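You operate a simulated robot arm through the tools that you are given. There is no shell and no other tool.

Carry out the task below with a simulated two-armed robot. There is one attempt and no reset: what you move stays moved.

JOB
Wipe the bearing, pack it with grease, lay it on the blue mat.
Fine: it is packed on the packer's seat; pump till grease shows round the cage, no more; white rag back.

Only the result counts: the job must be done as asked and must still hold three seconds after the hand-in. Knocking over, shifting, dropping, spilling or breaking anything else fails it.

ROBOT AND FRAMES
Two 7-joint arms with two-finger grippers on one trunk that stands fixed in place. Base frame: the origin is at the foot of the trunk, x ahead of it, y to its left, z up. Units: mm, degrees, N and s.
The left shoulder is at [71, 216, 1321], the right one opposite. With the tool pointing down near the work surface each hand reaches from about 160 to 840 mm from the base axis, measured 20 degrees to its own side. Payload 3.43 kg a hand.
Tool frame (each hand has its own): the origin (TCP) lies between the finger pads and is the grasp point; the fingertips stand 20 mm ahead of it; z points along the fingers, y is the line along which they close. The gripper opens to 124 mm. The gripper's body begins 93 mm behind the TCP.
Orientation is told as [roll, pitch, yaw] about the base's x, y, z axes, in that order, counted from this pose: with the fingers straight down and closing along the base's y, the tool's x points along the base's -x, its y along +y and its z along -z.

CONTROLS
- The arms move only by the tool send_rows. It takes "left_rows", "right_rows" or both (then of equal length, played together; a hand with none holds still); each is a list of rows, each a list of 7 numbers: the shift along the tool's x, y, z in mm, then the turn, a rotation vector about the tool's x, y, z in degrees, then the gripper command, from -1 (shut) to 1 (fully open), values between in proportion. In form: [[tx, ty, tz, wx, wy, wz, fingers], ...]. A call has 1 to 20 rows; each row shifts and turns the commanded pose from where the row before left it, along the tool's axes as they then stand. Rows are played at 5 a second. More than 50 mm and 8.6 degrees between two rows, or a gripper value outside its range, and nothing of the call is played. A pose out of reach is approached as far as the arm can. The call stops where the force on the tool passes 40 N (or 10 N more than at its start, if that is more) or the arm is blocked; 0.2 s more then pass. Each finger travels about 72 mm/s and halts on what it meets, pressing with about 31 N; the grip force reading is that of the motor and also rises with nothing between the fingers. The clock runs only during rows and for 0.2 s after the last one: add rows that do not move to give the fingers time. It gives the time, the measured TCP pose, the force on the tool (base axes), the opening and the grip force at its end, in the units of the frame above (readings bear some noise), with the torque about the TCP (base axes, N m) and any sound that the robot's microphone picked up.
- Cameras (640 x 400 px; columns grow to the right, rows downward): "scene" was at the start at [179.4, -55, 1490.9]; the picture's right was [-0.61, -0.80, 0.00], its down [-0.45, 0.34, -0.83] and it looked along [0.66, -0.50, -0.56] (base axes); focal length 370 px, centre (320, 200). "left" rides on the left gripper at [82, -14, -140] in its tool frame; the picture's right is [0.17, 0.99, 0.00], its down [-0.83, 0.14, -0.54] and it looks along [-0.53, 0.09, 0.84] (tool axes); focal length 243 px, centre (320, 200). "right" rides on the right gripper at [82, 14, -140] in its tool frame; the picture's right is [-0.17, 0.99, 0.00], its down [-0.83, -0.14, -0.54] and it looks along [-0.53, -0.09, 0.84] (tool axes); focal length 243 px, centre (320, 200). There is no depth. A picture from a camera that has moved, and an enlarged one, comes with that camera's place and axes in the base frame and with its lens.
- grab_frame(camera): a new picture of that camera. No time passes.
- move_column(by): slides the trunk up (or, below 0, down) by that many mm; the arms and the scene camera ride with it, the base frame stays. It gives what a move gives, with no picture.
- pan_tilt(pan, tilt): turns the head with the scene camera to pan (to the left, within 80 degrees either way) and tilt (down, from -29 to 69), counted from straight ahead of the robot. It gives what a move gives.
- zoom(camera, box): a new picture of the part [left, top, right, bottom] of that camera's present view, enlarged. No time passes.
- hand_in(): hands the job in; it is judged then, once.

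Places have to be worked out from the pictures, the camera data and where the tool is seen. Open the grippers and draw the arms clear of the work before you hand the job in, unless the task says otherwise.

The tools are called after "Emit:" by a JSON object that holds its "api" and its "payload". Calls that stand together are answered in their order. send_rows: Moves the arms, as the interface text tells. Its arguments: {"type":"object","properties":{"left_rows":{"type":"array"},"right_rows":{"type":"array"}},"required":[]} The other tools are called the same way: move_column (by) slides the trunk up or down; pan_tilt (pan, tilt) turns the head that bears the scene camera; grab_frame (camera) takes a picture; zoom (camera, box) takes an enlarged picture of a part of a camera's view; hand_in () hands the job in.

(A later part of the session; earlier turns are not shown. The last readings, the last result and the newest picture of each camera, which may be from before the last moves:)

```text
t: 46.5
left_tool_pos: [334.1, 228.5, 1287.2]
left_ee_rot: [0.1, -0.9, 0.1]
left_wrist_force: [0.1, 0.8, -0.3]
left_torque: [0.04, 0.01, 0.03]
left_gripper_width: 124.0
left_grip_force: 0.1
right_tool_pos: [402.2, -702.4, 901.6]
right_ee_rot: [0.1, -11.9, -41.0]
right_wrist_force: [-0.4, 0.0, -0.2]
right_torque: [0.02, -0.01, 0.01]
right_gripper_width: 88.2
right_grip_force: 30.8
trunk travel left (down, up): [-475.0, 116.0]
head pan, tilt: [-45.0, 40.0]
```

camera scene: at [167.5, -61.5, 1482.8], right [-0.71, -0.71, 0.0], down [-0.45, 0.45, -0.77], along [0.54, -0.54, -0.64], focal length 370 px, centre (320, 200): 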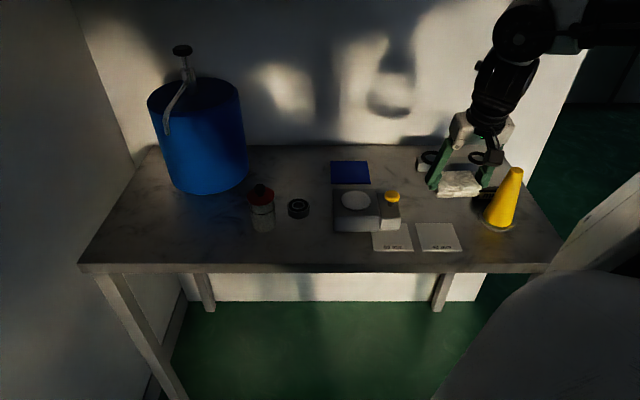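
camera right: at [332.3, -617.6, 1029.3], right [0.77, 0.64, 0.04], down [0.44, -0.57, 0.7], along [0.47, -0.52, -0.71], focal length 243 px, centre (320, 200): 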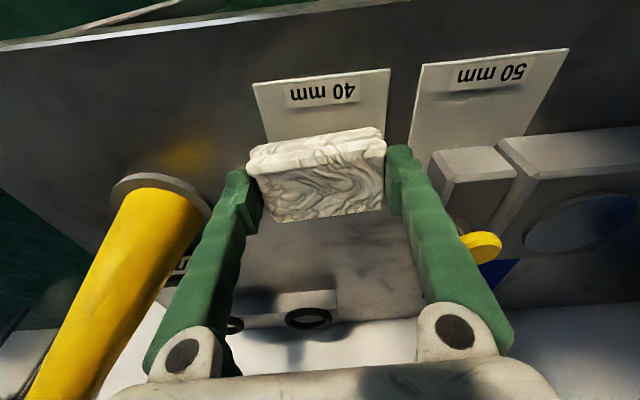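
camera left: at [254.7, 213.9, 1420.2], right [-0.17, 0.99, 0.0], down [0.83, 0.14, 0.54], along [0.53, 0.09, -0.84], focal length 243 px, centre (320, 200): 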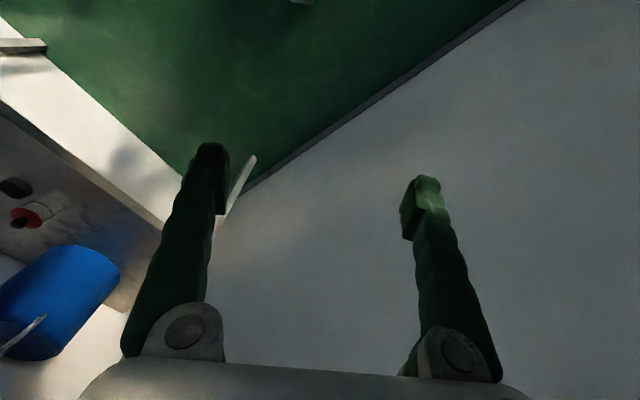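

Emit:
{"api": "send_rows", "payload": {"right_rows": [[0.2, 0, 1, 0, 0, 0, 0.1], [0, 0, 0, 0, 0, 0, 0.1]]}}

Emit:
{"api": "zoom", "payload": {"camera": "scene", "box": [400, 150, 540, 260]}}

Emit:
{"api": "grab_frame", "payload": {"camera": "right"}}

```text
t: 47.1
left_tool_pos: [334.1, 228.0, 1286.2]
left_ee_rot: [0.0, -0.9, 0.1]
left_wrist_force: [-0.1, -0.3, 0.1]
left_torque: [-0.01, 0.04, 0.0]
left_gripper_width: 124.2
left_grip_force: 0.0
right_tool_pos: [403.4, -702.7, 900.8]
right_ee_rot: [-0.1, -12.1, -41.1]
right_wrist_force: [-0.1, -0.2, 0.0]
right_torque: [-0.01, -0.02, -0.01]
right_gripper_width: 88.5
right_grip_force: 30.4
trunk travel left (down, up): [-475.0, 116.0]
head pan, tilt: [-45.0, 40.0]
```

```text
3.64 times, centred on (470, 205) of scene
camera zoom: at [169.2, -61.6, 1482.4], right [-0.71, -0.71, 0.0], down [-0.45, 0.45, -0.77], along [0.54, -0.54, -0.64], focal length 1346 px, centre (-226, 182)
```

zoom: 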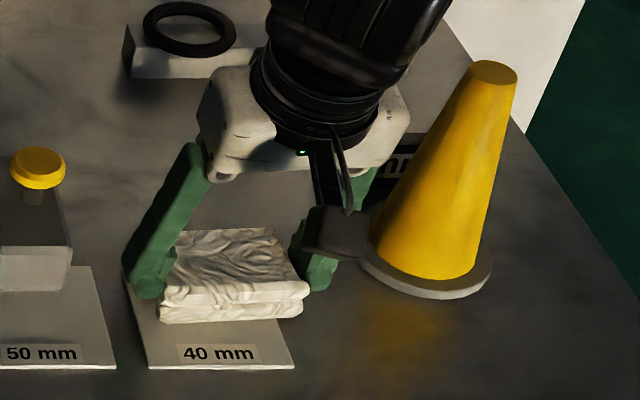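

```text
taken
camera right: at [329.6, -620.4, 1021.6], right [0.77, 0.64, 0.04], down [0.44, -0.57, 0.7], along [0.47, -0.52, -0.71], focal length 243 px, centre (320, 200)
```

right: 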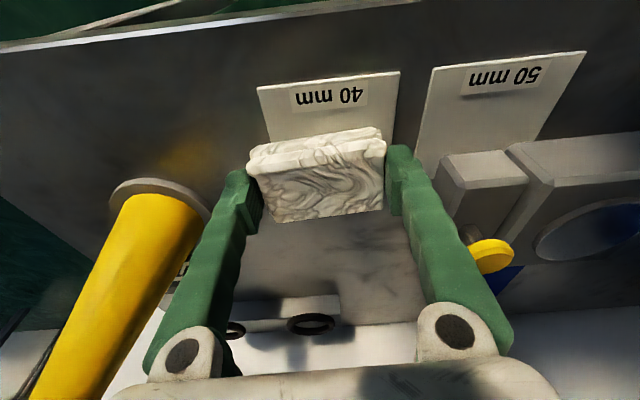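

The rag is at its former spot in the view, but no contact force yet; I lower further in 0.7 mm steps.

Emit:
{"api": "send_rows", "payload": {"right_rows": [[0.15, 0, 0.7, 0, 0, 0, 0.1], [0, 0, 0, 0, 0, 0, 0.1]]}}

Emit:
{"api": "send_rows", "payload": {"right_rows": [[0.15, 0, 0.7, 0, 0, 0, 0.1], [0, 0, 0, 0, 0, 0, 0.1]]}}

```text
t: 47.8
left_tool_pos: [333.4, 229.0, 1286.4]
left_ee_rot: [0.0, -0.8, 0.1]
left_wrist_force: [-0.4, 0.2, -0.2]
left_torque: [0.0, -0.02, 0.01]
left_gripper_width: 124.0
left_grip_force: 0.0
right_tool_pos: [404.0, -702.8, 901.0]
right_ee_rot: [0.0, -12.0, -41.0]
right_wrist_force: [-0.1, -0.6, -0.7]
right_torque: [-0.01, 0.0, 0.0]
right_gripper_width: 88.2
right_grip_force: 31.0
trunk travel left (down, up): [-475.0, 116.0]
head pan, tilt: [-45.0, 40.0]
```

```text
t: 48.4
left_tool_pos: [334.6, 228.8, 1288.1]
left_ee_rot: [0.0, -0.8, 0.1]
left_wrist_force: [-0.5, 0.1, -0.1]
left_torque: [0.01, 0.0, 0.03]
left_gripper_width: 124.2
left_grip_force: 0.0
right_tool_pos: [403.9, -702.1, 899.8]
right_ee_rot: [0.0, -12.0, -41.1]
right_wrist_force: [1.0, -0.1, -0.2]
right_torque: [-0.02, 0.03, -0.02]
right_gripper_width: 88.3
right_grip_force: 31.2
trunk travel left (down, up): [-475.0, 116.0]
head pan, tilt: [-45.0, 40.0]
```

Emit:
{"api": "send_rows", "payload": {"right_rows": [[0.2, 0, 1, 0, 0, 0, 0.1], [0, 0, 0, 0, 0, 0, 0.1]]}}

Emit:
{"api": "zoom", "payload": {"camera": "scene", "box": [425, 200, 495, 255]}}

```text
t: 49.0
left_tool_pos: [334.4, 229.2, 1287.8]
left_ee_rot: [0.0, -0.9, 0.0]
left_wrist_force: [0.3, 0.4, 0.1]
left_torque: [0.03, 0.02, -0.02]
left_gripper_width: 124.0
left_grip_force: 0.1
right_tool_pos: [403.9, -701.0, 901.1]
right_ee_rot: [0.0, -12.2, -41.1]
right_wrist_force: [-0.3, -0.4, 1.5]
right_torque: [0.04, 0.02, 0.01]
right_gripper_width: 88.4
right_grip_force: 31.3
trunk travel left (down, up): [-475.0, 116.0]
head pan, tilt: [-45.0, 40.0]
```

```text
7.27 times, centred on (460, 228) of scene
camera zoom: at [169.1, -61.6, 1482.4], right [-0.71, -0.71, 0.0], down [-0.45, 0.45, -0.77], along [0.54, -0.54, -0.64], focal length 2693 px, centre (-698, 0)
```

zoom: 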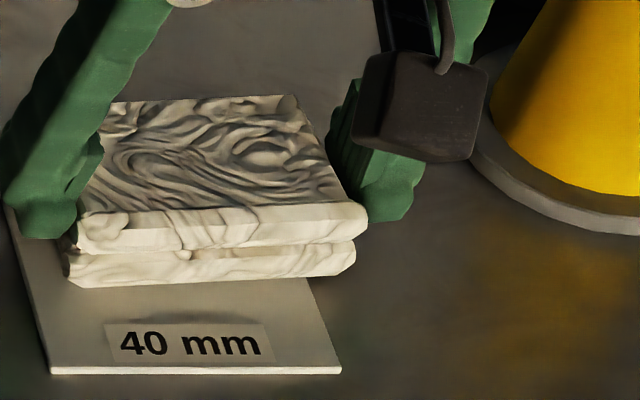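

Emit:
{"api": "send_rows", "payload": {"right_rows": [[0.13, 0, 0.6, 0, 0, 0, 0.1], [0, 0, 0, 0, 0, 0, 0.1]]}}

```text
t: 49.5
left_tool_pos: [333.8, 229.3, 1287.3]
left_ee_rot: [0.0, -0.9, 0.1]
left_wrist_force: [-0.2, 0.3, -0.6]
left_torque: [0.01, 0.04, 0.0]
left_gripper_width: 123.8
left_grip_force: 0.0
right_tool_pos: [403.7, -701.1, 899.9]
right_ee_rot: [0.1, -12.1, -41.0]
right_wrist_force: [-1.4, 0.1, 6.6]
right_torque: [0.11, 0.1, 0.05]
right_gripper_width: 88.4
right_grip_force: 30.6
trunk travel left (down, up): [-475.0, 116.0]
head pan, tilt: [-45.0, 40.0]
```

Firm contact (6.6 N), so the rag rests on its plate. I ease up 0.5 mm, open the fingers and rise straight up.

Emit:
{"api": "send_rows", "payload": {"right_rows": [[-0.1, 0, -0.5, 0, 0, 0, 0.1], [0, 0, 0, 0, 0, 0, 0.6], [0, 0, 0, 0, 0, 0, 1], [0, 0, 0, 0, 0, 0, 1], [-4.2, 0, -19.6, 0, 0, 0, 1], [-8.3, 0, -39.1, 0, 0, 0, 1], [-8.3, 0, -39.1, 0, 0, 0, 1], [0, 0, 0, 0, 0, 0, 1]]}}

Emit:
{"api": "grab_frame", "payload": {"camera": "right"}}

Emit:
{"api": "zoom", "payload": {"camera": "scene", "box": [320, 150, 480, 260]}}

```text
t: 51.4
left_tool_pos: [333.9, 228.0, 1288.4]
left_ee_rot: [0.0, -0.9, 0.1]
left_wrist_force: [0.2, 1.0, 0.0]
left_torque: [0.01, 0.01, 0.0]
left_gripper_width: 124.2
left_grip_force: 0.1
right_tool_pos: [402.5, -703.3, 1000.0]
right_ee_rot: [-0.1, -12.1, -41.1]
right_wrist_force: [0.5, 0.1, -0.7]
right_torque: [-0.03, -0.02, 0.0]
right_gripper_width: 124.1
right_grip_force: 0.1
trunk travel left (down, up): [-475.0, 116.0]
head pan, tilt: [-45.0, 40.0]
```

```text
taken
camera right: at [328.9, -621.2, 1119.8], right [0.77, 0.64, 0.03], down [0.44, -0.57, 0.7], along [0.47, -0.52, -0.71], focal length 243 px, centre (320, 200)
```

right: 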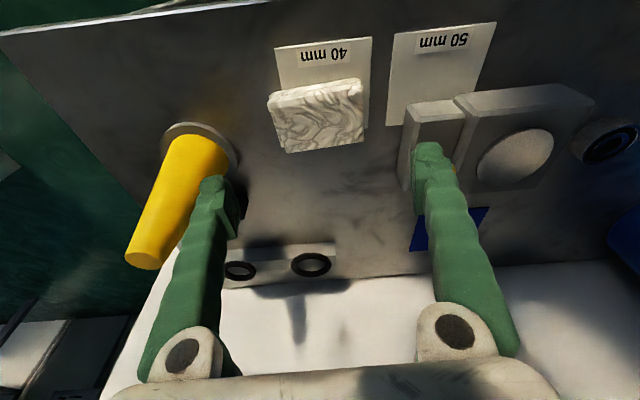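

```text
3.64 times, centred on (400, 205) of scene
camera zoom: at [169.5, -62.2, 1482.3], right [-0.71, -0.71, 0.0], down [-0.45, 0.45, -0.77], along [0.54, -0.54, -0.64], focal length 1346 px, centre (29, 182)
```

zoom: 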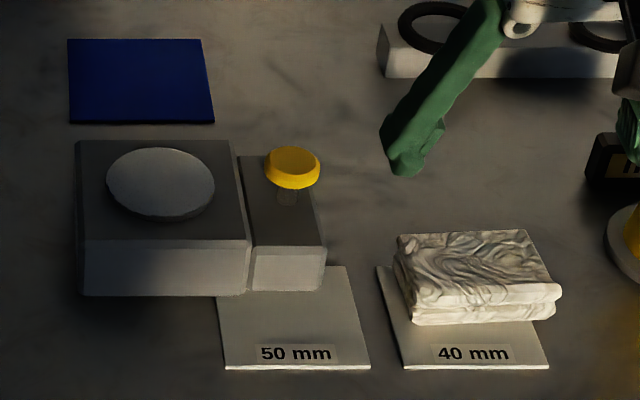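

The rag lies where it was. Next the bearing: I carry the empty hand to above the packer side, turning to yaw +15° with a 22° outward tilt (keeps the knuckles clear of the jar's knob, and gives reach for the mat later), fingers set to ~72 mm.

Emit:
{"api": "send_rows", "payload": {"right_rows": [[-11, 39.6, -7.9, 0, 0, 0, 1], [-11, 39.6, -7.9, 0, 0, 0, 1], [-11, 39.6, -7.9, 0, 0, 0, 0.16], [-11, 39.6, -7.9, 0, 0, 0, 0.16], [-11, 39.6, -7.9, 0, 0, 0, 0.16], [-11, 39.6, -7.9, 0, 0, 0, 0.16], [0, 0, 0, -1.66, 0, -7.83, 0.16], [0, 0, 0, -1.66, 0, -7.83, 0.16], [0, 0, 0, -1.66, 0, -7.83, 0.16], [0, 0, 0, -1.66, 0, -7.83, 0.16], [0, 0, 0, -1.66, 0, -7.83, 0.16], [0, 0, 0, -1.66, 0, -7.83, 0.16], [0, 0, 0, -1.66, 0, -7.83, 0.16], [0, 0, 0, 0, -5, 0, 0.16], [0, 0, 0, 0, -5, 0, 0.16], [0, 0, 0, 0, 0, 0, 0.16]]}}

Emit:
{"api": "grab_frame", "payload": {"camera": "right"}}

Emit:
{"api": "grab_frame", "payload": {"camera": "scene"}}

```text
t: 54.8
left_tool_pos: [335.1, 230.1, 1287.4]
left_ee_rot: [0.0, -0.9, 0.1]
left_wrist_force: [-0.3, 1.2, 0.1]
left_torque: [-0.03, -0.01, 0.02]
left_gripper_width: 124.0
left_grip_force: 0.1
right_tool_pos: [600.7, -558.5, 1060.0]
right_ee_rot: [-0.1, -22.1, 15.0]
right_wrist_force: [-0.4, -0.4, -0.2]
right_torque: [-0.06, 0.02, 0.0]
right_gripper_width: 71.9
right_grip_force: 0.2
trunk travel left (down, up): [-475.0, 116.0]
head pan, tilt: [-45.0, 40.0]
```

```text
taken
camera right: at [473.2, -578.3, 1158.8], right [-0.11, 0.99, 0.06], down [0.58, 0.01, 0.81], along [0.8, 0.12, -0.58], focal length 243 px, centre (320, 200)
```

right: 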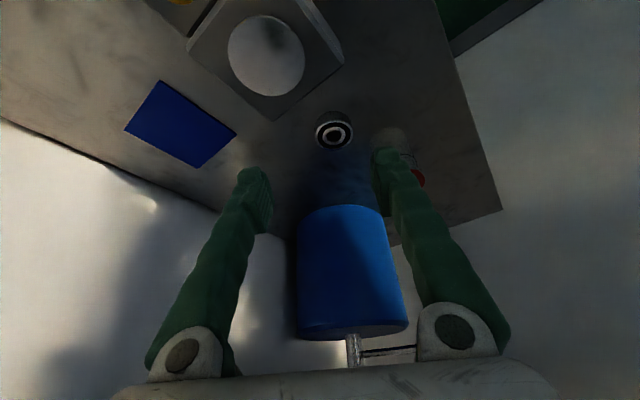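

```text
taken
camera scene: at [170.0, -60.8, 1482.3], right [-0.71, -0.71, 0.0], down [-0.46, 0.45, -0.77], along [0.54, -0.54, -0.64], focal length 370 px, centre (320, 200)
```

scene: 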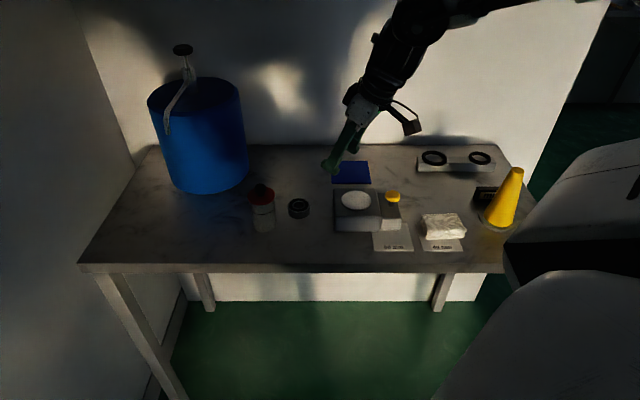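

Orientation is as planned (yaw 15°, tilt 22°). I move over the bearing and descend to about z 965 for a check.

Emit:
{"api": "send_rows", "payload": {"right_rows": [[-31, 6, 12.5, 0, 0, 0, 0.16], [-31, 6, 12.5, 0, 0, 0, 0.16], [-31, 6.1, 12.6, 0, 0, 0, 0.16], [11.9, 0, 29.4, 0, 0, 0, 0.16], [11.9, 0, 29.4, 0, 0, 0, 0.16], [11.9, 0, 29.4, 0, 0, 0, 0.16], [0, 0, 0, 0, 0, 0, 0.16]]}}

Emit:
{"api": "grab_frame", "payload": {"camera": "right"}}

Emit:
{"api": "zoom", "payload": {"camera": "scene", "box": [230, 130, 350, 240]}}

```text
t: 56.4
left_tool_pos: [333.6, 229.2, 1287.9]
left_ee_rot: [0.0, -0.9, 0.1]
left_wrist_force: [0.3, 0.4, 0.0]
left_torque: [0.0, 0.01, -0.01]
left_gripper_width: 124.0
left_grip_force: 0.0
right_tool_pos: [693.5, -515.7, 963.8]
right_ee_rot: [-0.1, -22.0, 14.9]
right_wrist_force: [-0.7, 0.0, -0.4]
right_torque: [0.0, 0.0, 0.02]
right_gripper_width: 71.9
right_grip_force: 0.1
trunk travel left (down, up): [-475.0, 116.0]
head pan, tilt: [-45.0, 40.0]
```

```text
taken
camera right: at [564.9, -534.8, 1062.2], right [-0.11, 0.99, 0.06], down [0.58, 0.01, 0.81], along [0.81, 0.12, -0.58], focal length 243 px, centre (320, 200)
```

right: 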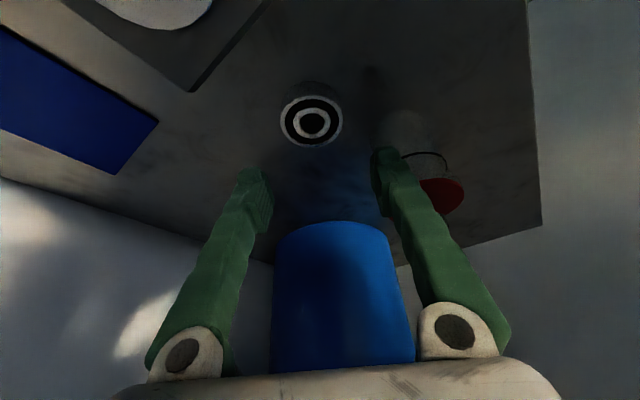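

```text
3.64 times, centred on (290, 185) of scene
camera zoom: at [168.8, -61.6, 1482.5], right [-0.71, -0.71, 0.0], down [-0.45, 0.45, -0.77], along [0.54, -0.54, -0.64], focal length 1346 px, centre (429, 254)
```

zoom: 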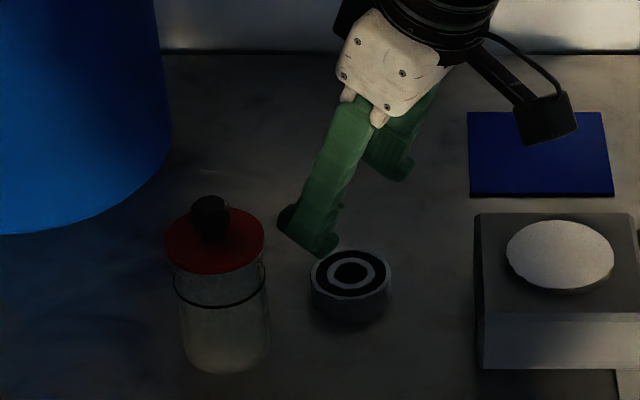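

Emit:
{"api": "zoom", "payload": {"camera": "right", "box": [230, 70, 420, 220]}}

```text
2.67 times, centred on (325, 145) of right
camera zoom: at [564.9, -534.8, 1062.2], right [-0.11, 0.99, 0.06], down [0.58, 0.01, 0.81], along [0.81, 0.12, -0.58], focal length 647 px, centre (307, 347)
```

zoom: 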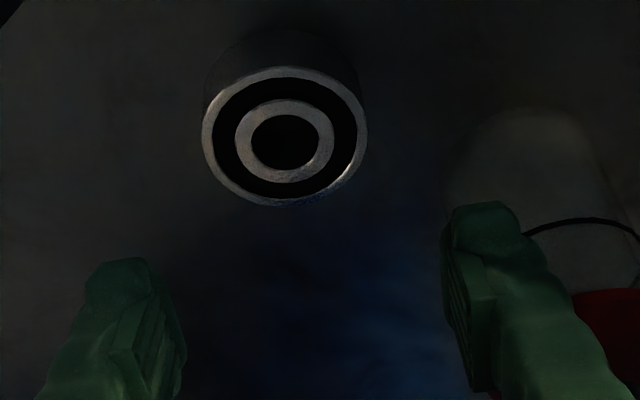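

The bearing sits between the fingers with under 3 mm offset. I correct by 1.5 mm and descend to about z 900, then check.

Emit:
{"api": "send_rows", "payload": {"right_rows": [[8.5, -0.5, 19.6, 0, 0, 0, 0.16], [8.5, -0.5, 19.6, 0, 0, 0, 0.16], [8.5, -0.5, 19.6, 0, 0, 0, 0.16], [0, 0, 0, 0, 0, 0, 0.16]]}}

Emit:
{"api": "grab_frame", "payload": {"camera": "right"}}

Emit:
{"api": "zoom", "payload": {"camera": "scene", "box": [240, 150, 330, 240]}}

```text
t: 57.4
left_tool_pos: [333.7, 228.7, 1287.8]
left_ee_rot: [0.1, -0.9, 0.2]
left_wrist_force: [1.1, 0.3, -0.6]
left_torque: [-0.02, -0.01, 0.03]
left_gripper_width: 123.9
left_grip_force: 0.0
right_tool_pos: [691.8, -516.2, 899.6]
right_ee_rot: [-0.1, -22.2, 15.0]
right_wrist_force: [-0.8, -0.1, -0.1]
right_torque: [-0.03, 0.02, 0.03]
right_gripper_width: 71.8
right_grip_force: 0.1
trunk travel left (down, up): [-475.0, 116.0]
head pan, tilt: [-45.0, 40.0]
```

```text
taken
camera right: at [563.5, -535.9, 999.0], right [-0.11, 0.99, 0.06], down [0.58, 0.01, 0.81], along [0.81, 0.12, -0.58], focal length 243 px, centre (320, 200)
```

right: 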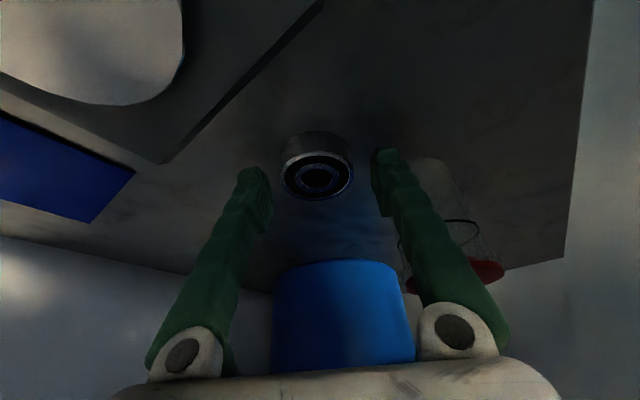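

```text
4.44 times, centred on (285, 195) of scene
camera zoom: at [169.0, -61.6, 1482.4], right [-0.71, -0.71, 0.0], down [-0.45, 0.45, -0.77], along [0.54, -0.54, -0.64], focal length 1646 px, centre (476, 222)
```

zoom: 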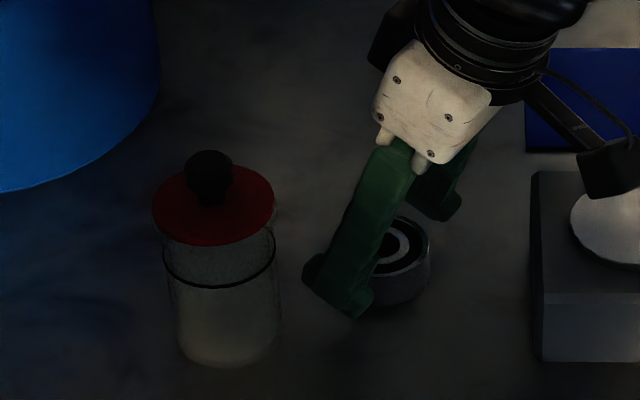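

The bearing is centred between the fingertips and the jar is clear. I lower the last 13 mm slowly.

Emit:
{"api": "send_rows", "payload": {"right_rows": [[1.9, 0, 4.6, 0, 0, 0, 0.16], [1.9, 0, 4.6, 0, 0, 0, 0.16], [1.1, 0, 2.8, 0, 0, 0, 0.16], [0, 0, 0, 0, 0, 0, 0.16]]}}

Emit:
{"api": "grab_frame", "payload": {"camera": "right"}}

Emit:
{"api": "zoom", "payload": {"camera": "scene", "box": [250, 170, 330, 240]}}

```text
t: 58.4
left_tool_pos: [334.6, 228.9, 1286.8]
left_ee_rot: [0.1, -0.9, 0.1]
left_wrist_force: [-0.3, 0.3, 0.3]
left_torque: [0.03, 0.04, 0.0]
left_gripper_width: 123.9
left_grip_force: 0.1
right_tool_pos: [691.3, -516.4, 886.8]
right_ee_rot: [0.1, -21.9, 15.0]
right_wrist_force: [-0.7, 0.1, 0.0]
right_torque: [0.01, 0.0, -0.04]
right_gripper_width: 71.9
right_grip_force: 0.0
trunk travel left (down, up): [-475.0, 116.0]
head pan, tilt: [-45.0, 40.0]
```

```text
taken
camera right: at [563.8, -536.7, 985.9], right [-0.11, 0.99, 0.06], down [0.58, 0.01, 0.81], along [0.8, 0.12, -0.58], focal length 243 px, centre (320, 200)
```

right: 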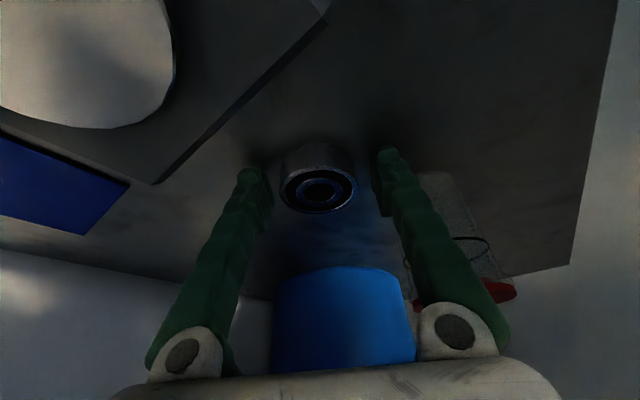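

```text
5.71 times, centred on (290, 205) of scene
camera zoom: at [169.2, -61.6, 1482.4], right [-0.71, -0.71, 0.0], down [-0.45, 0.45, -0.77], along [0.54, -0.54, -0.64], focal length 2116 px, centre (491, 171)
```

zoom: 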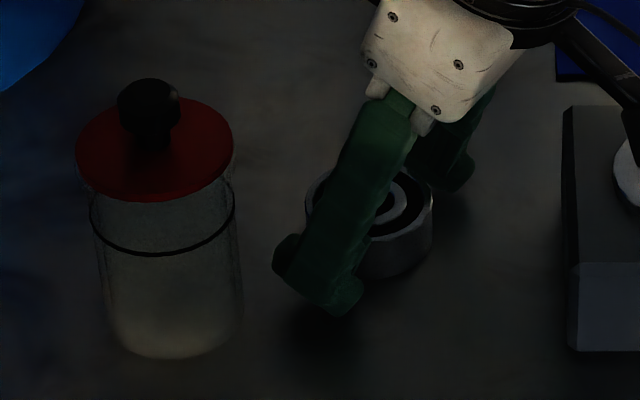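

The bearing is centred at the TCP. I close the fingers on it.

Emit:
{"api": "send_rows", "payload": {"right_rows": [[0, 0, 0, 0, 0, 0, 0.0], [0, 0, 0, 0, 0, 0, -0.2], [0, 0, 0, 0, 0, 0, -0.5], [0, 0, 0, 0, 0, 0, -0.5]]}}

Emit:
{"api": "grab_frame", "payload": {"camera": "right"}}

```text
t: 59.4
left_tool_pos: [334.4, 228.1, 1287.4]
left_ee_rot: [0.0, -0.9, 0.2]
left_wrist_force: [-0.1, 1.3, 0.0]
left_torque: [-0.02, 0.0, 0.01]
left_gripper_width: 123.6
left_grip_force: 0.1
right_tool_pos: [692.9, -514.8, 886.3]
right_ee_rot: [0.1, -21.9, 15.0]
right_wrist_force: [0.5, -0.7, -0.1]
right_torque: [-0.05, -0.03, 0.02]
right_gripper_width: 54.4
right_grip_force: 30.6
trunk travel left (down, up): [-475.0, 116.0]
head pan, tilt: [-45.0, 40.0]
```

```text
taken
camera right: at [563.7, -536.8, 985.9], right [-0.11, 0.99, 0.06], down [0.58, 0.01, 0.81], along [0.8, 0.12, -0.58], focal length 243 px, centre (320, 200)
```

right: 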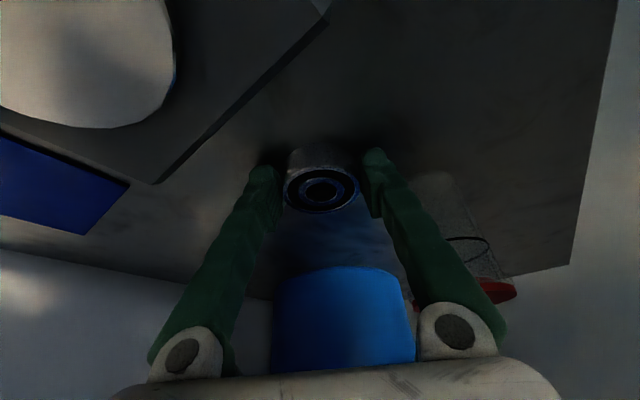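

Gripped at 54.4 mm. I lift it straight up about 120 mm and check.

Emit:
{"api": "send_rows", "payload": {"right_rows": [[-3.75, 0, -9.3, 0, 0, 0, -0.5], [-13.9, 0, -34.3, 0, 0, 0, -0.5], [-13.9, 0, -34.3, 0, 0, 0, -0.5], [-13.9, 0, -34.3, 0, 0, 0, -0.5], [0, 0, 0, 0, 0, 0, -0.5]]}}

Emit:
{"api": "grab_frame", "payload": {"camera": "right"}}

Emit:
{"api": "grab_frame", "payload": {"camera": "scene"}}

```text
t: 60.5
left_tool_pos: [334.4, 228.3, 1286.9]
left_ee_rot: [0.0, -0.9, 0.1]
left_wrist_force: [0.1, 0.2, -0.2]
left_torque: [-0.02, 0.02, 0.01]
left_gripper_width: 124.0
left_grip_force: 0.0
right_tool_pos: [693.4, -518.1, 1006.3]
right_ee_rot: [0.0, -22.0, 15.0]
right_wrist_force: [-0.5, 0.6, -2.3]
right_torque: [-0.01, 0.04, -0.01]
right_gripper_width: 54.7
right_grip_force: 30.7
trunk travel left (down, up): [-475.0, 116.0]
head pan, tilt: [-45.0, 40.0]
```

```text
taken
camera right: at [564.5, -539.5, 1105.1], right [-0.11, 0.99, 0.06], down [0.58, 0.01, 0.81], along [0.8, 0.12, -0.58], focal length 243 px, centre (320, 200)
```

right: 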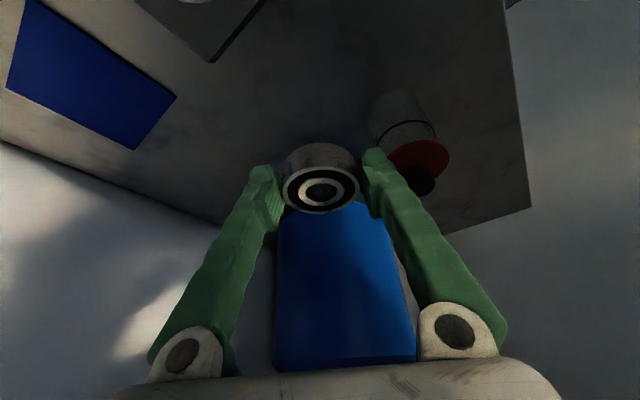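

```text
taken
camera scene: at [169.7, -61.9, 1482.3], right [-0.71, -0.71, 0.0], down [-0.45, 0.45, -0.77], along [0.54, -0.54, -0.64], focal length 370 px, centre (320, 200)
```

scene: 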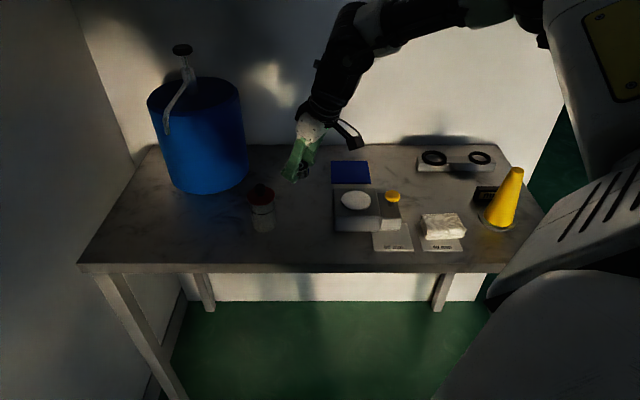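

The bearing is held (2.3 N). I carry it over towards the packer seat and turn to yaw -40°.

Emit:
{"api": "send_rows", "payload": {"right_rows": [[29.3, -12.6, -11.85, 0, 0, 0, -0.5], [29.3, -12.6, -11.85, 0, 0, 0, -0.5], [29.3, -12.6, -11.85, 0, 0, 0, -0.5], [29.3, -12.6, -11.85, 0, 0, 0, -0.5], [0, 0, 0, 2.95, 0, 7.29, -0.5], [0, 0, 0, 2.95, 0, 7.29, -0.5], [0, 0, 0, 2.95, 0, 7.29, -0.5], [0, 0, 0, 2.95, 0, 7.29, -0.5], [0, 0, 0, 2.95, 0, 7.29, -0.5], [0, 0, 0, 2.95, 0, 7.29, -0.5], [0, 0, 0, 2.95, 0, 7.29, -0.5], [0, 0, 0, 0, 0, 0, -0.5]]}}

Emit:
{"api": "grab_frame", "payload": {"camera": "right"}}

Emit:
{"api": "grab_frame", "payload": {"camera": "scene"}}

```text
t: 63.1
left_tool_pos: [333.3, 228.4, 1287.4]
left_ee_rot: [0.1, -0.9, 0.0]
left_wrist_force: [-0.4, -0.6, 0.1]
left_torque: [0.02, -0.01, -0.05]
left_gripper_width: 123.9
left_grip_force: 0.0
right_tool_pos: [582.6, -599.2, 1008.2]
right_ee_rot: [0.1, -22.1, -40.2]
right_wrist_force: [0.4, -0.9, -1.8]
right_torque: [-0.02, 0.02, 0.01]
right_gripper_width: 54.8
right_grip_force: 30.9
trunk travel left (down, up): [-475.0, 116.0]
head pan, tilt: [-45.0, 40.0]
```

```text
taken
camera right: at [492.5, -505.9, 1107.0], right [0.75, 0.65, 0.06], down [0.34, -0.47, 0.81], along [0.56, -0.59, -0.58], focal length 243 px, centre (320, 200)
```

right: 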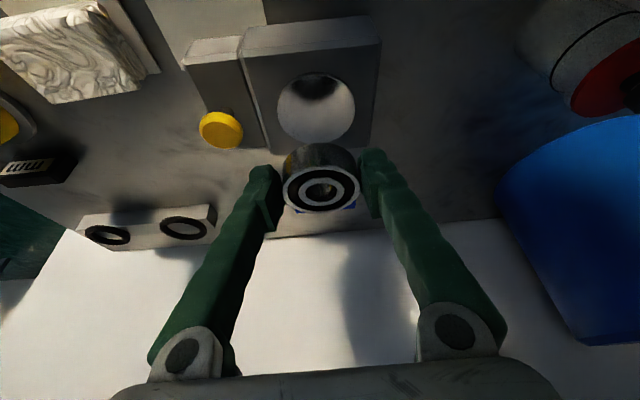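

```text
taken
camera scene: at [168.9, -62.2, 1482.4], right [-0.71, -0.71, 0.0], down [-0.45, 0.45, -0.77], along [0.54, -0.54, -0.64], focal length 370 px, centre (320, 200)
```

scene: 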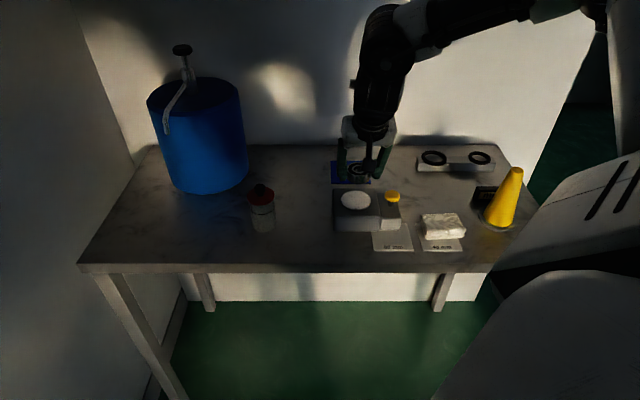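

Emit:
{"api": "zoom", "payload": {"camera": "right", "box": [180, 10, 400, 160]}}

Emit:
{"api": "zoom", "payload": {"camera": "scene", "box": [320, 140, 420, 240]}}

```text
2.67 times, centred on (290, 85) of right
camera zoom: at [492.5, -505.9, 1107.0], right [0.75, 0.65, 0.06], down [0.34, -0.47, 0.81], along [0.56, -0.59, -0.58], focal length 647 px, centre (400, 507)
```

zoom: 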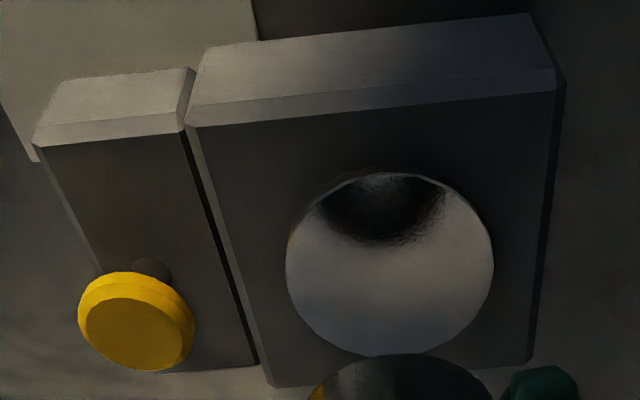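

```text
4.00 times, centred on (370, 190) of scene
camera zoom: at [168.9, -62.2, 1482.4], right [-0.71, -0.71, 0.0], down [-0.45, 0.45, -0.77], along [0.54, -0.54, -0.64], focal length 1481 px, centre (120, 240)
```

zoom: 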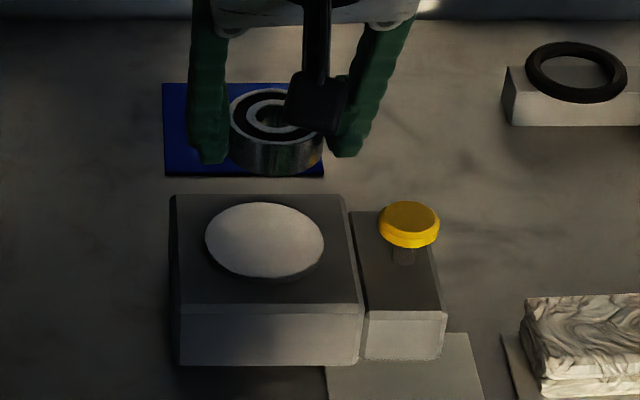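

The bearing hangs level. Allowing for perspective, the seat centre is (585, -599, 917) and the bearing centre about 5 mm ahead of the TCP; I correct slightly and descend to about 6 mm above the seat.

Emit:
{"api": "send_rows", "payload": {"right_rows": [[8.3, 0.57, 18.2, 0, 0, 0, -0.5], [8.3, 0.57, 18.2, 0, 0, 0, -0.5], [8.3, 0.57, 18.2, 0, 0, 0, -0.5], [0, 0, 0, 0, 0, 0, -0.5]]}}

Emit:
{"api": "grab_frame", "payload": {"camera": "right"}}

Emit:
{"api": "zoom", "payload": {"camera": "scene", "box": [320, 150, 420, 240]}}

```text
t: 64.2
left_tool_pos: [334.6, 229.3, 1287.8]
left_ee_rot: [-0.1, -0.9, 0.1]
left_wrist_force: [0.1, -0.6, 0.5]
left_torque: [-0.01, 0.0, 0.0]
left_gripper_width: 124.0
left_grip_force: 0.1
right_tool_pos: [580.3, -596.1, 948.6]
right_ee_rot: [0.1, -22.1, -40.1]
right_wrist_force: [0.6, -0.3, -1.3]
right_torque: [0.0, 0.03, -0.02]
right_gripper_width: 54.6
right_grip_force: 30.2
trunk travel left (down, up): [-475.0, 116.0]
head pan, tilt: [-45.0, 40.0]
```

```text
taken
camera right: at [491.2, -502.6, 1047.6], right [0.75, 0.66, 0.06], down [0.34, -0.47, 0.81], along [0.56, -0.59, -0.58], focal length 243 px, centre (320, 200)
```

right: 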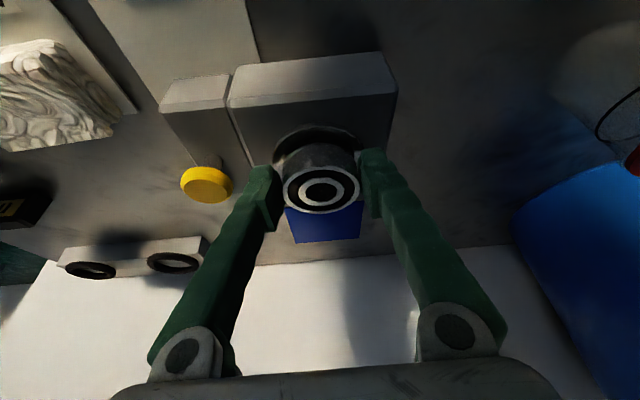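

```text
4.44 times, centred on (370, 195) of scene
camera zoom: at [169.2, -61.7, 1482.4], right [-0.71, -0.71, 0.0], down [-0.45, 0.45, -0.77], along [0.54, -0.54, -0.64], focal length 1646 px, centre (98, 222)
```

zoom: 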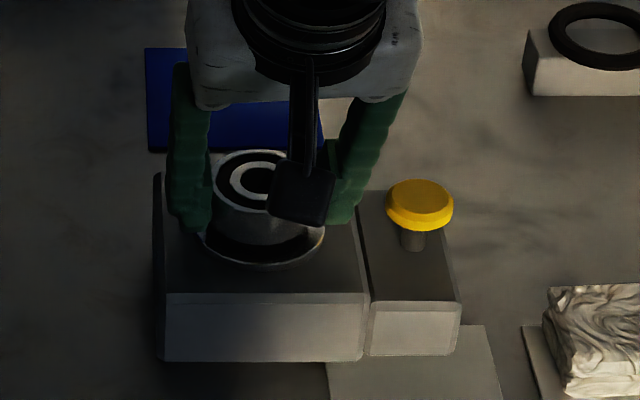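

Well aligned over the seat. I lower in small steps to contact.

Emit:
{"api": "send_rows", "payload": {"right_rows": [[1.13, 0, 2.8, 0, 0, 0, -0.5], [0.56, 0, 1.4, 0, 0, 0, -0.5], [0, 0, 0, 0, 0, 0, -0.5]]}}

Emit:
{"api": "send_rows", "payload": {"right_rows": [[0.38, 0, 0.93, 0, 0, 0, -0.5], [0, 0, 0, 0, 0, 0, -0.5]]}}

```text
t: 65.0
left_tool_pos: [333.4, 228.9, 1287.8]
left_ee_rot: [0.1, -0.8, 0.3]
left_wrist_force: [-0.4, 0.8, -0.1]
left_torque: [-0.01, 0.0, -0.02]
left_gripper_width: 123.9
left_grip_force: 0.1
right_tool_pos: [582.7, -595.0, 943.6]
right_ee_rot: [0.0, -22.1, -40.1]
right_wrist_force: [-0.1, 0.3, -3.0]
right_torque: [0.05, 0.01, -0.01]
right_gripper_width: 54.7
right_grip_force: 30.8
trunk travel left (down, up): [-475.0, 116.0]
head pan, tilt: [-45.0, 40.0]
```

```text
t: 65.5
left_tool_pos: [334.9, 229.0, 1287.3]
left_ee_rot: [0.0, -0.9, 0.0]
left_wrist_force: [-0.3, -0.1, -0.5]
left_torque: [0.01, -0.05, 0.02]
left_gripper_width: 123.9
left_grip_force: 0.1
right_tool_pos: [580.9, -596.5, 943.2]
right_ee_rot: [0.1, -22.1, -40.2]
right_wrist_force: [0.0, -0.1, 0.1]
right_torque: [0.01, -0.01, -0.01]
right_gripper_width: 54.3
right_grip_force: 31.0
trunk travel left (down, up): [-475.0, 116.0]
head pan, tilt: [-45.0, 40.0]
```

Emit:
{"api": "send_rows", "payload": {"right_rows": [[0.26, 0, 0.65, 0, 0, 0, -0.5], [0, 0, 0, 0, 0, 0, -0.5]]}}

Emit:
{"api": "zoom", "payload": {"camera": "right", "box": [240, 90, 400, 230]}}

Emit:
{"api": "zoom", "payload": {"camera": "scene", "box": [325, 160, 415, 230]}}

```text
t: 66.2
left_tool_pos: [333.1, 229.0, 1287.3]
left_ee_rot: [0.1, -0.8, 0.1]
left_wrist_force: [0.0, -0.1, 0.6]
left_torque: [0.01, 0.0, -0.02]
left_gripper_width: 124.1
left_grip_force: 0.0
right_tool_pos: [581.7, -596.2, 943.5]
right_ee_rot: [0.0, -22.2, -40.1]
right_wrist_force: [-1.2, -2.6, 7.6]
right_torque: [0.01, 0.2, 0.07]
right_gripper_width: 54.8
right_grip_force: 30.9
trunk travel left (down, up): [-475.0, 116.0]
head pan, tilt: [-45.0, 40.0]
```

```text
2.86 times, centred on (320, 160) of right
camera zoom: at [491.8, -502.7, 1041.6], right [0.75, 0.66, 0.06], down [0.34, -0.47, 0.81], along [0.56, -0.59, -0.58], focal length 693 px, centre (320, 314)
```

zoom: 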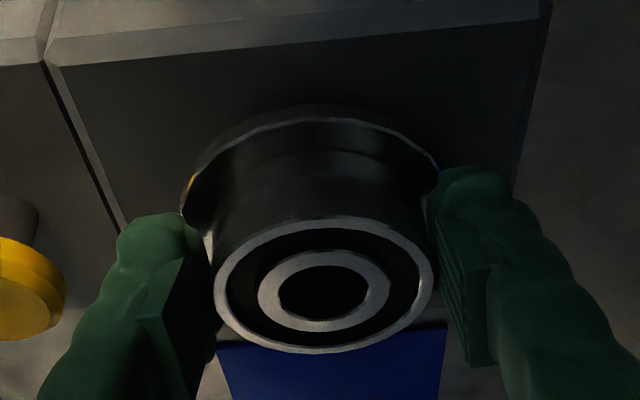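

```text
5.71 times, centred on (370, 195) of scene
camera zoom: at [168.5, -61.3, 1482.6], right [-0.71, -0.71, 0.0], down [-0.45, 0.45, -0.77], along [0.54, -0.54, -0.64], focal length 2116 px, centre (34, 229)
```

zoom: 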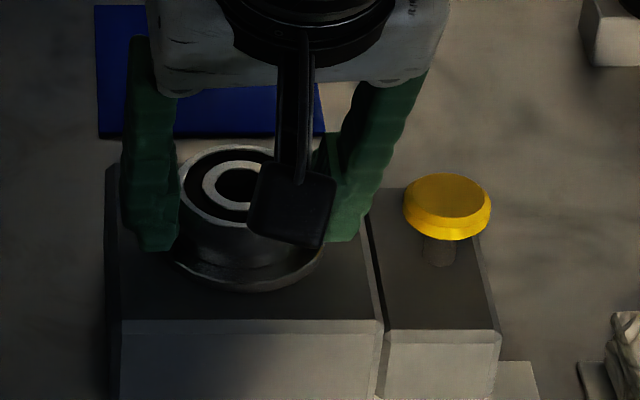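

The bearing stands on the seat (7.6 N contact). I ease up, open the fingers and rise straight up to inspect.

Emit:
{"api": "send_rows", "payload": {"right_rows": [[-0.2, 0, -0.5, 0, 0, 0, -0.5], [0, 0, 0, 0, 0, 0, -0.1], [0, 0, 0, 0, 0, 0, 0.16], [0, 0, 0, 0, 0, 0, 0.16], [-3.75, 0, -9.3, 0, 0, 0, 0.16], [-13.9, 0, -34.3, 0, 0, 0, 0.16], [-13.9, 0, -34.3, 0, 0, 0, 0.16], [0, 0, 0, 0, 0, 0, 0.16]]}}

Emit:
{"api": "grab_frame", "payload": {"camera": "right"}}

Emit:
{"api": "zoom", "payload": {"camera": "scene", "box": [320, 150, 480, 260]}}

```text
t: 68.0
left_tool_pos: [334.3, 228.5, 1287.6]
left_ee_rot: [0.0, -0.9, 0.1]
left_wrist_force: [-0.2, 1.0, 0.5]
left_torque: [0.0, 0.0, 0.01]
left_gripper_width: 124.0
left_grip_force: 0.0
right_tool_pos: [582.0, -593.6, 1025.4]
right_ee_rot: [0.0, -22.0, -40.2]
right_wrist_force: [-0.3, -0.5, 0.3]
right_torque: [0.02, 0.01, -0.01]
right_gripper_width: 71.8
right_grip_force: 0.1
trunk travel left (down, up): [-475.0, 116.0]
head pan, tilt: [-45.0, 40.0]
```

```text
taken
camera right: at [491.9, -501.1, 1124.7], right [0.75, 0.66, 0.06], down [0.34, -0.47, 0.81], along [0.56, -0.59, -0.58], focal length 243 px, centre (320, 200)
```

right: 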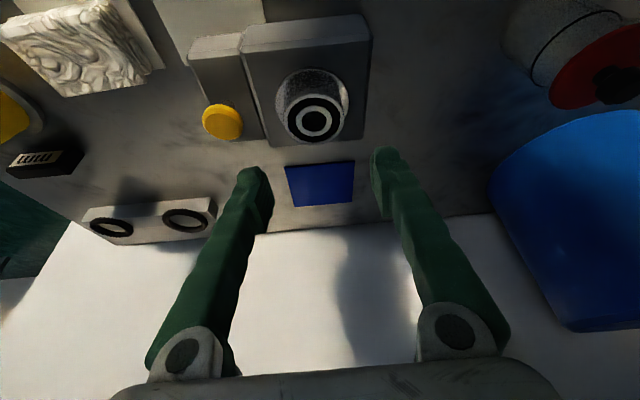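

```text
3.64 times, centred on (400, 205) of scene
camera zoom: at [169.7, -62.1, 1482.3], right [-0.71, -0.71, 0.0], down [-0.45, 0.45, -0.77], along [0.54, -0.54, -0.64], focal length 1346 px, centre (29, 182)
```

zoom: 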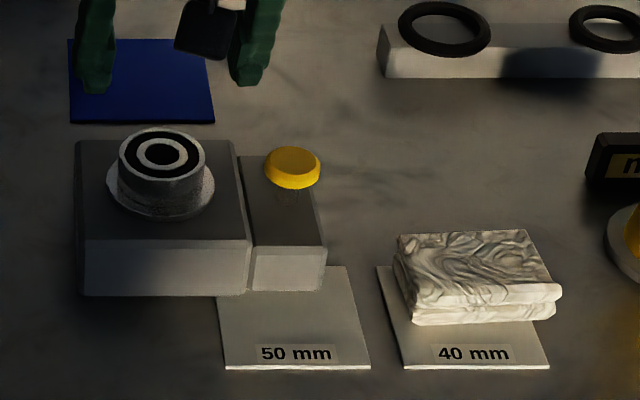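

The bearing sits centred on the seat. Now the pump: I set the tool upright, shut the fingers and move above the yellow knob at about (525, -656).

Emit:
{"api": "send_rows", "payload": {"right_rows": [[0, 0, 0, 0, 7.33, 0, 0.16], [0, 0, 0, 0, 7.33, 0, 0.16], [0, 0, 0, 0, 7.34, 0, 0.16], [1.8, -42, 0, 0, 0, 0, -0.4], [1.8, -42, 0, 0, 0, 0, -0.8], [0, 0, 0, 0, 0, 0, -1], [0, 0, 0, 0, 0, 0, -1], [0, 0, 0, 0, 0, 0, -1]]}}

Emit:
{"api": "grab_frame", "payload": {"camera": "right"}}

Emit:
{"api": "zoom", "payload": {"camera": "scene", "box": [320, 130, 440, 240]}}

```text
t: 69.8
left_tool_pos: [334.2, 228.0, 1286.3]
left_ee_rot: [0.0, -0.9, 0.1]
left_wrist_force: [0.7, -0.2, 0.9]
left_torque: [-0.02, -0.01, -0.03]
left_gripper_width: 124.4
left_grip_force: 0.1
right_tool_pos: [523.8, -657.4, 1027.1]
right_ee_rot: [0.0, -0.1, -40.1]
right_wrist_force: [0.8, -0.4, -0.4]
right_torque: [-0.01, 0.03, 0.01]
right_gripper_width: 0.1
right_grip_force: 31.5
trunk travel left (down, up): [-475.0, 116.0]
head pan, tilt: [-45.0, 40.0]
```

```text
taken
camera right: at [470.0, -593.4, 1166.4], right [0.76, 0.65, 0.0], down [0.55, -0.64, 0.54], along [0.35, -0.41, -0.84], focal length 243 px, centre (320, 200)
```

right: 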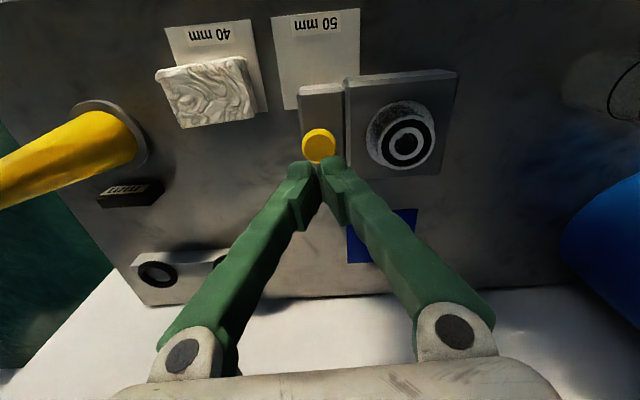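

```text
3.64 times, centred on (380, 185) of scene
camera zoom: at [169.1, -61.7, 1482.4], right [-0.71, -0.71, 0.0], down [-0.45, 0.45, -0.77], along [0.54, -0.54, -0.64], focal length 1346 px, centre (102, 254)
```

zoom: 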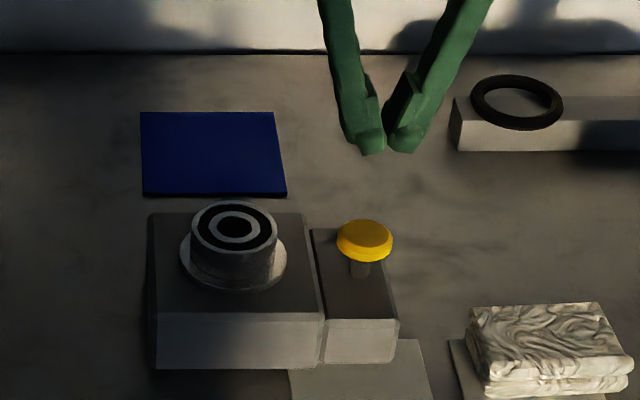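

The shut fingertips stand right above the knob (view gives (524, -657)). I descend to about 5 mm above the knob.

Emit:
{"api": "send_rows", "payload": {"right_rows": [[0, 0, 30, 0, 0, 0, -1], [0, 0, 25, 0, 0, 0, -1], [0, 0, 8, 0, 0, 0, -1], [0, 0, 0, 0, 0, 0, -1]]}}

Emit:
{"api": "zoom", "payload": {"camera": "right", "box": [240, 60, 480, 220]}}

Emit:
{"api": "zoom", "payload": {"camera": "scene", "box": [330, 160, 420, 235]}}

```text
t: 70.8
left_tool_pos: [334.6, 228.2, 1287.3]
left_ee_rot: [0.0, -0.9, 0.1]
left_wrist_force: [-0.3, 0.0, 0.3]
left_torque: [-0.01, -0.02, 0.03]
left_gripper_width: 124.2
left_grip_force: 0.1
right_tool_pos: [524.6, -656.2, 963.7]
right_ee_rot: [-0.1, -0.1, -40.1]
right_wrist_force: [-0.8, -0.1, -0.5]
right_torque: [-0.02, 0.0, 0.0]
right_gripper_width: 0.1
right_grip_force: 31.2
trunk travel left (down, up): [-475.0, 116.0]
head pan, tilt: [-45.0, 40.0]
```

```text
2.50 times, centred on (360, 140) of right
camera zoom: at [471.3, -593.9, 1103.3], right [0.76, 0.65, 0.0], down [0.54, -0.64, 0.54], along [0.35, -0.41, -0.84], focal length 606 px, centre (220, 350)
```

zoom: 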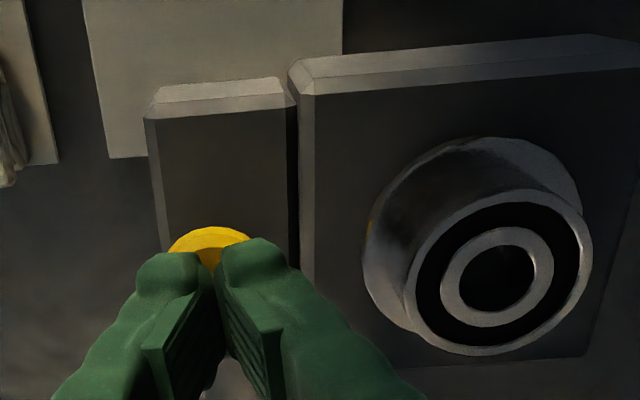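

```text
5.33 times, centred on (375, 198) of scene
camera zoom: at [169.1, -61.9, 1482.4], right [-0.71, -0.71, 0.0], down [-0.45, 0.45, -0.77], along [0.54, -0.54, -0.64], focal length 1975 px, centre (27, 213)
```

zoom: 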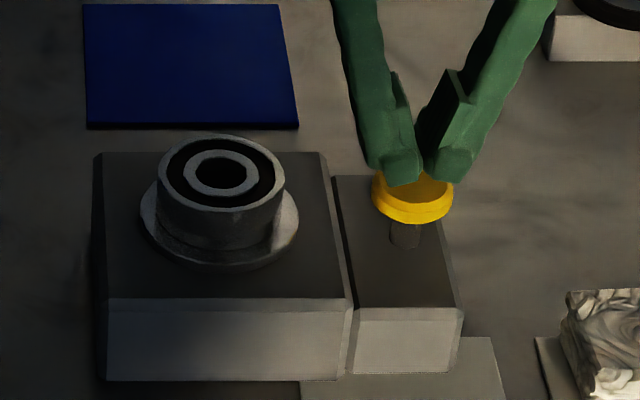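

Fingertips are just above the knob. I press down in 3 mm steps and read the force.

Emit:
{"api": "send_rows", "payload": {"right_rows": [[0, 0, 3, 0, 0, 0, -1], [0, 0, 3, 0, 0, 0, -1], [0, 0, 2, 0, 0, 0, -1], [0, 0, 0, 0, 0, 0, -1]]}}

Emit:
{"api": "zoom", "payload": {"camera": "scene", "box": [330, 160, 420, 235]}}

```text
t: 71.8
left_tool_pos: [333.7, 228.8, 1287.6]
left_ee_rot: [0.0, -1.0, 0.1]
left_wrist_force: [1.0, 0.0, 0.1]
left_torque: [0.01, 0.03, 0.0]
left_gripper_width: 123.9
left_grip_force: 0.2
right_tool_pos: [525.4, -657.6, 955.4]
right_ee_rot: [0.1, -0.1, -40.0]
right_wrist_force: [0.8, 0.0, 0.6]
right_torque: [0.04, 0.01, -0.03]
right_gripper_width: 0.2
right_grip_force: 31.4
trunk travel left (down, up): [-475.0, 116.0]
head pan, tilt: [-45.0, 40.0]
```

```text
5.33 times, centred on (375, 198) of scene
camera zoom: at [169.2, -61.6, 1482.4], right [-0.71, -0.71, 0.0], down [-0.45, 0.45, -0.77], along [0.54, -0.54, -0.64], focal length 1975 px, centre (27, 213)
```

zoom: 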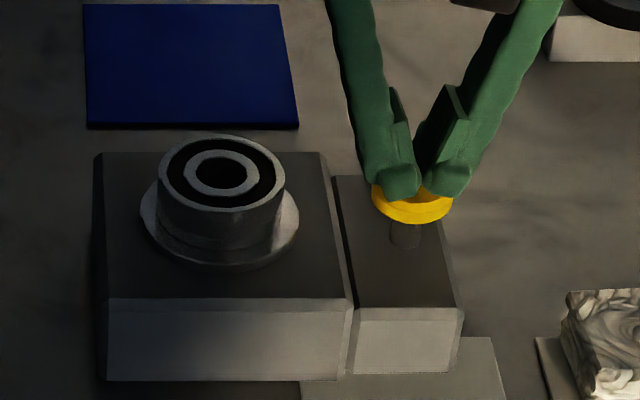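

No force yet; I continue in 2 mm steps.

Emit:
{"api": "send_rows", "payload": {"right_rows": [[0, 0, 2, 0, 0, 0, -1], [0, 0, 2, 0, 0, 0, -1], [0, 0, 0, 0, 0, 0, -1]]}}

Emit:
{"api": "zoom", "payload": {"camera": "scene", "box": [330, 160, 420, 235]}}

```text
t: 72.5
left_tool_pos: [333.9, 229.7, 1286.8]
left_ee_rot: [0.0, -0.9, 0.1]
left_wrist_force: [0.5, 0.3, 0.1]
left_torque: [0.0, 0.03, -0.05]
left_gripper_width: 124.0
left_grip_force: 0.0
right_tool_pos: [525.3, -656.3, 951.0]
right_ee_rot: [0.0, -0.1, -40.0]
right_wrist_force: [-0.4, 0.6, -0.3]
right_torque: [-0.01, 0.01, 0.01]
right_gripper_width: 0.0
right_grip_force: 31.1
trunk travel left (down, up): [-475.0, 116.0]
head pan, tilt: [-45.0, 40.0]
```

```text
5.33 times, centred on (375, 198) of scene
camera zoom: at [169.2, -61.6, 1482.4], right [-0.71, -0.71, 0.0], down [-0.45, 0.45, -0.77], along [0.54, -0.54, -0.64], focal length 1975 px, centre (27, 213)
```

zoom: 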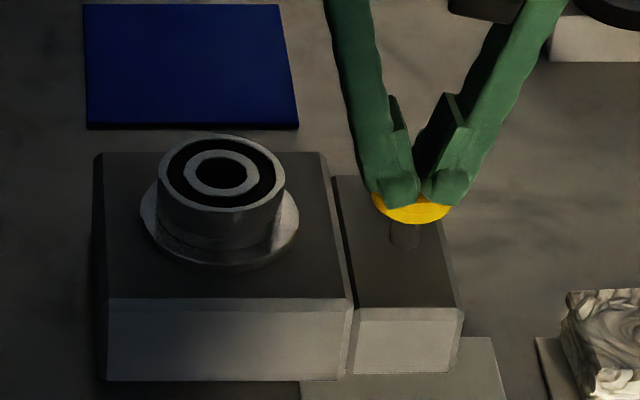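

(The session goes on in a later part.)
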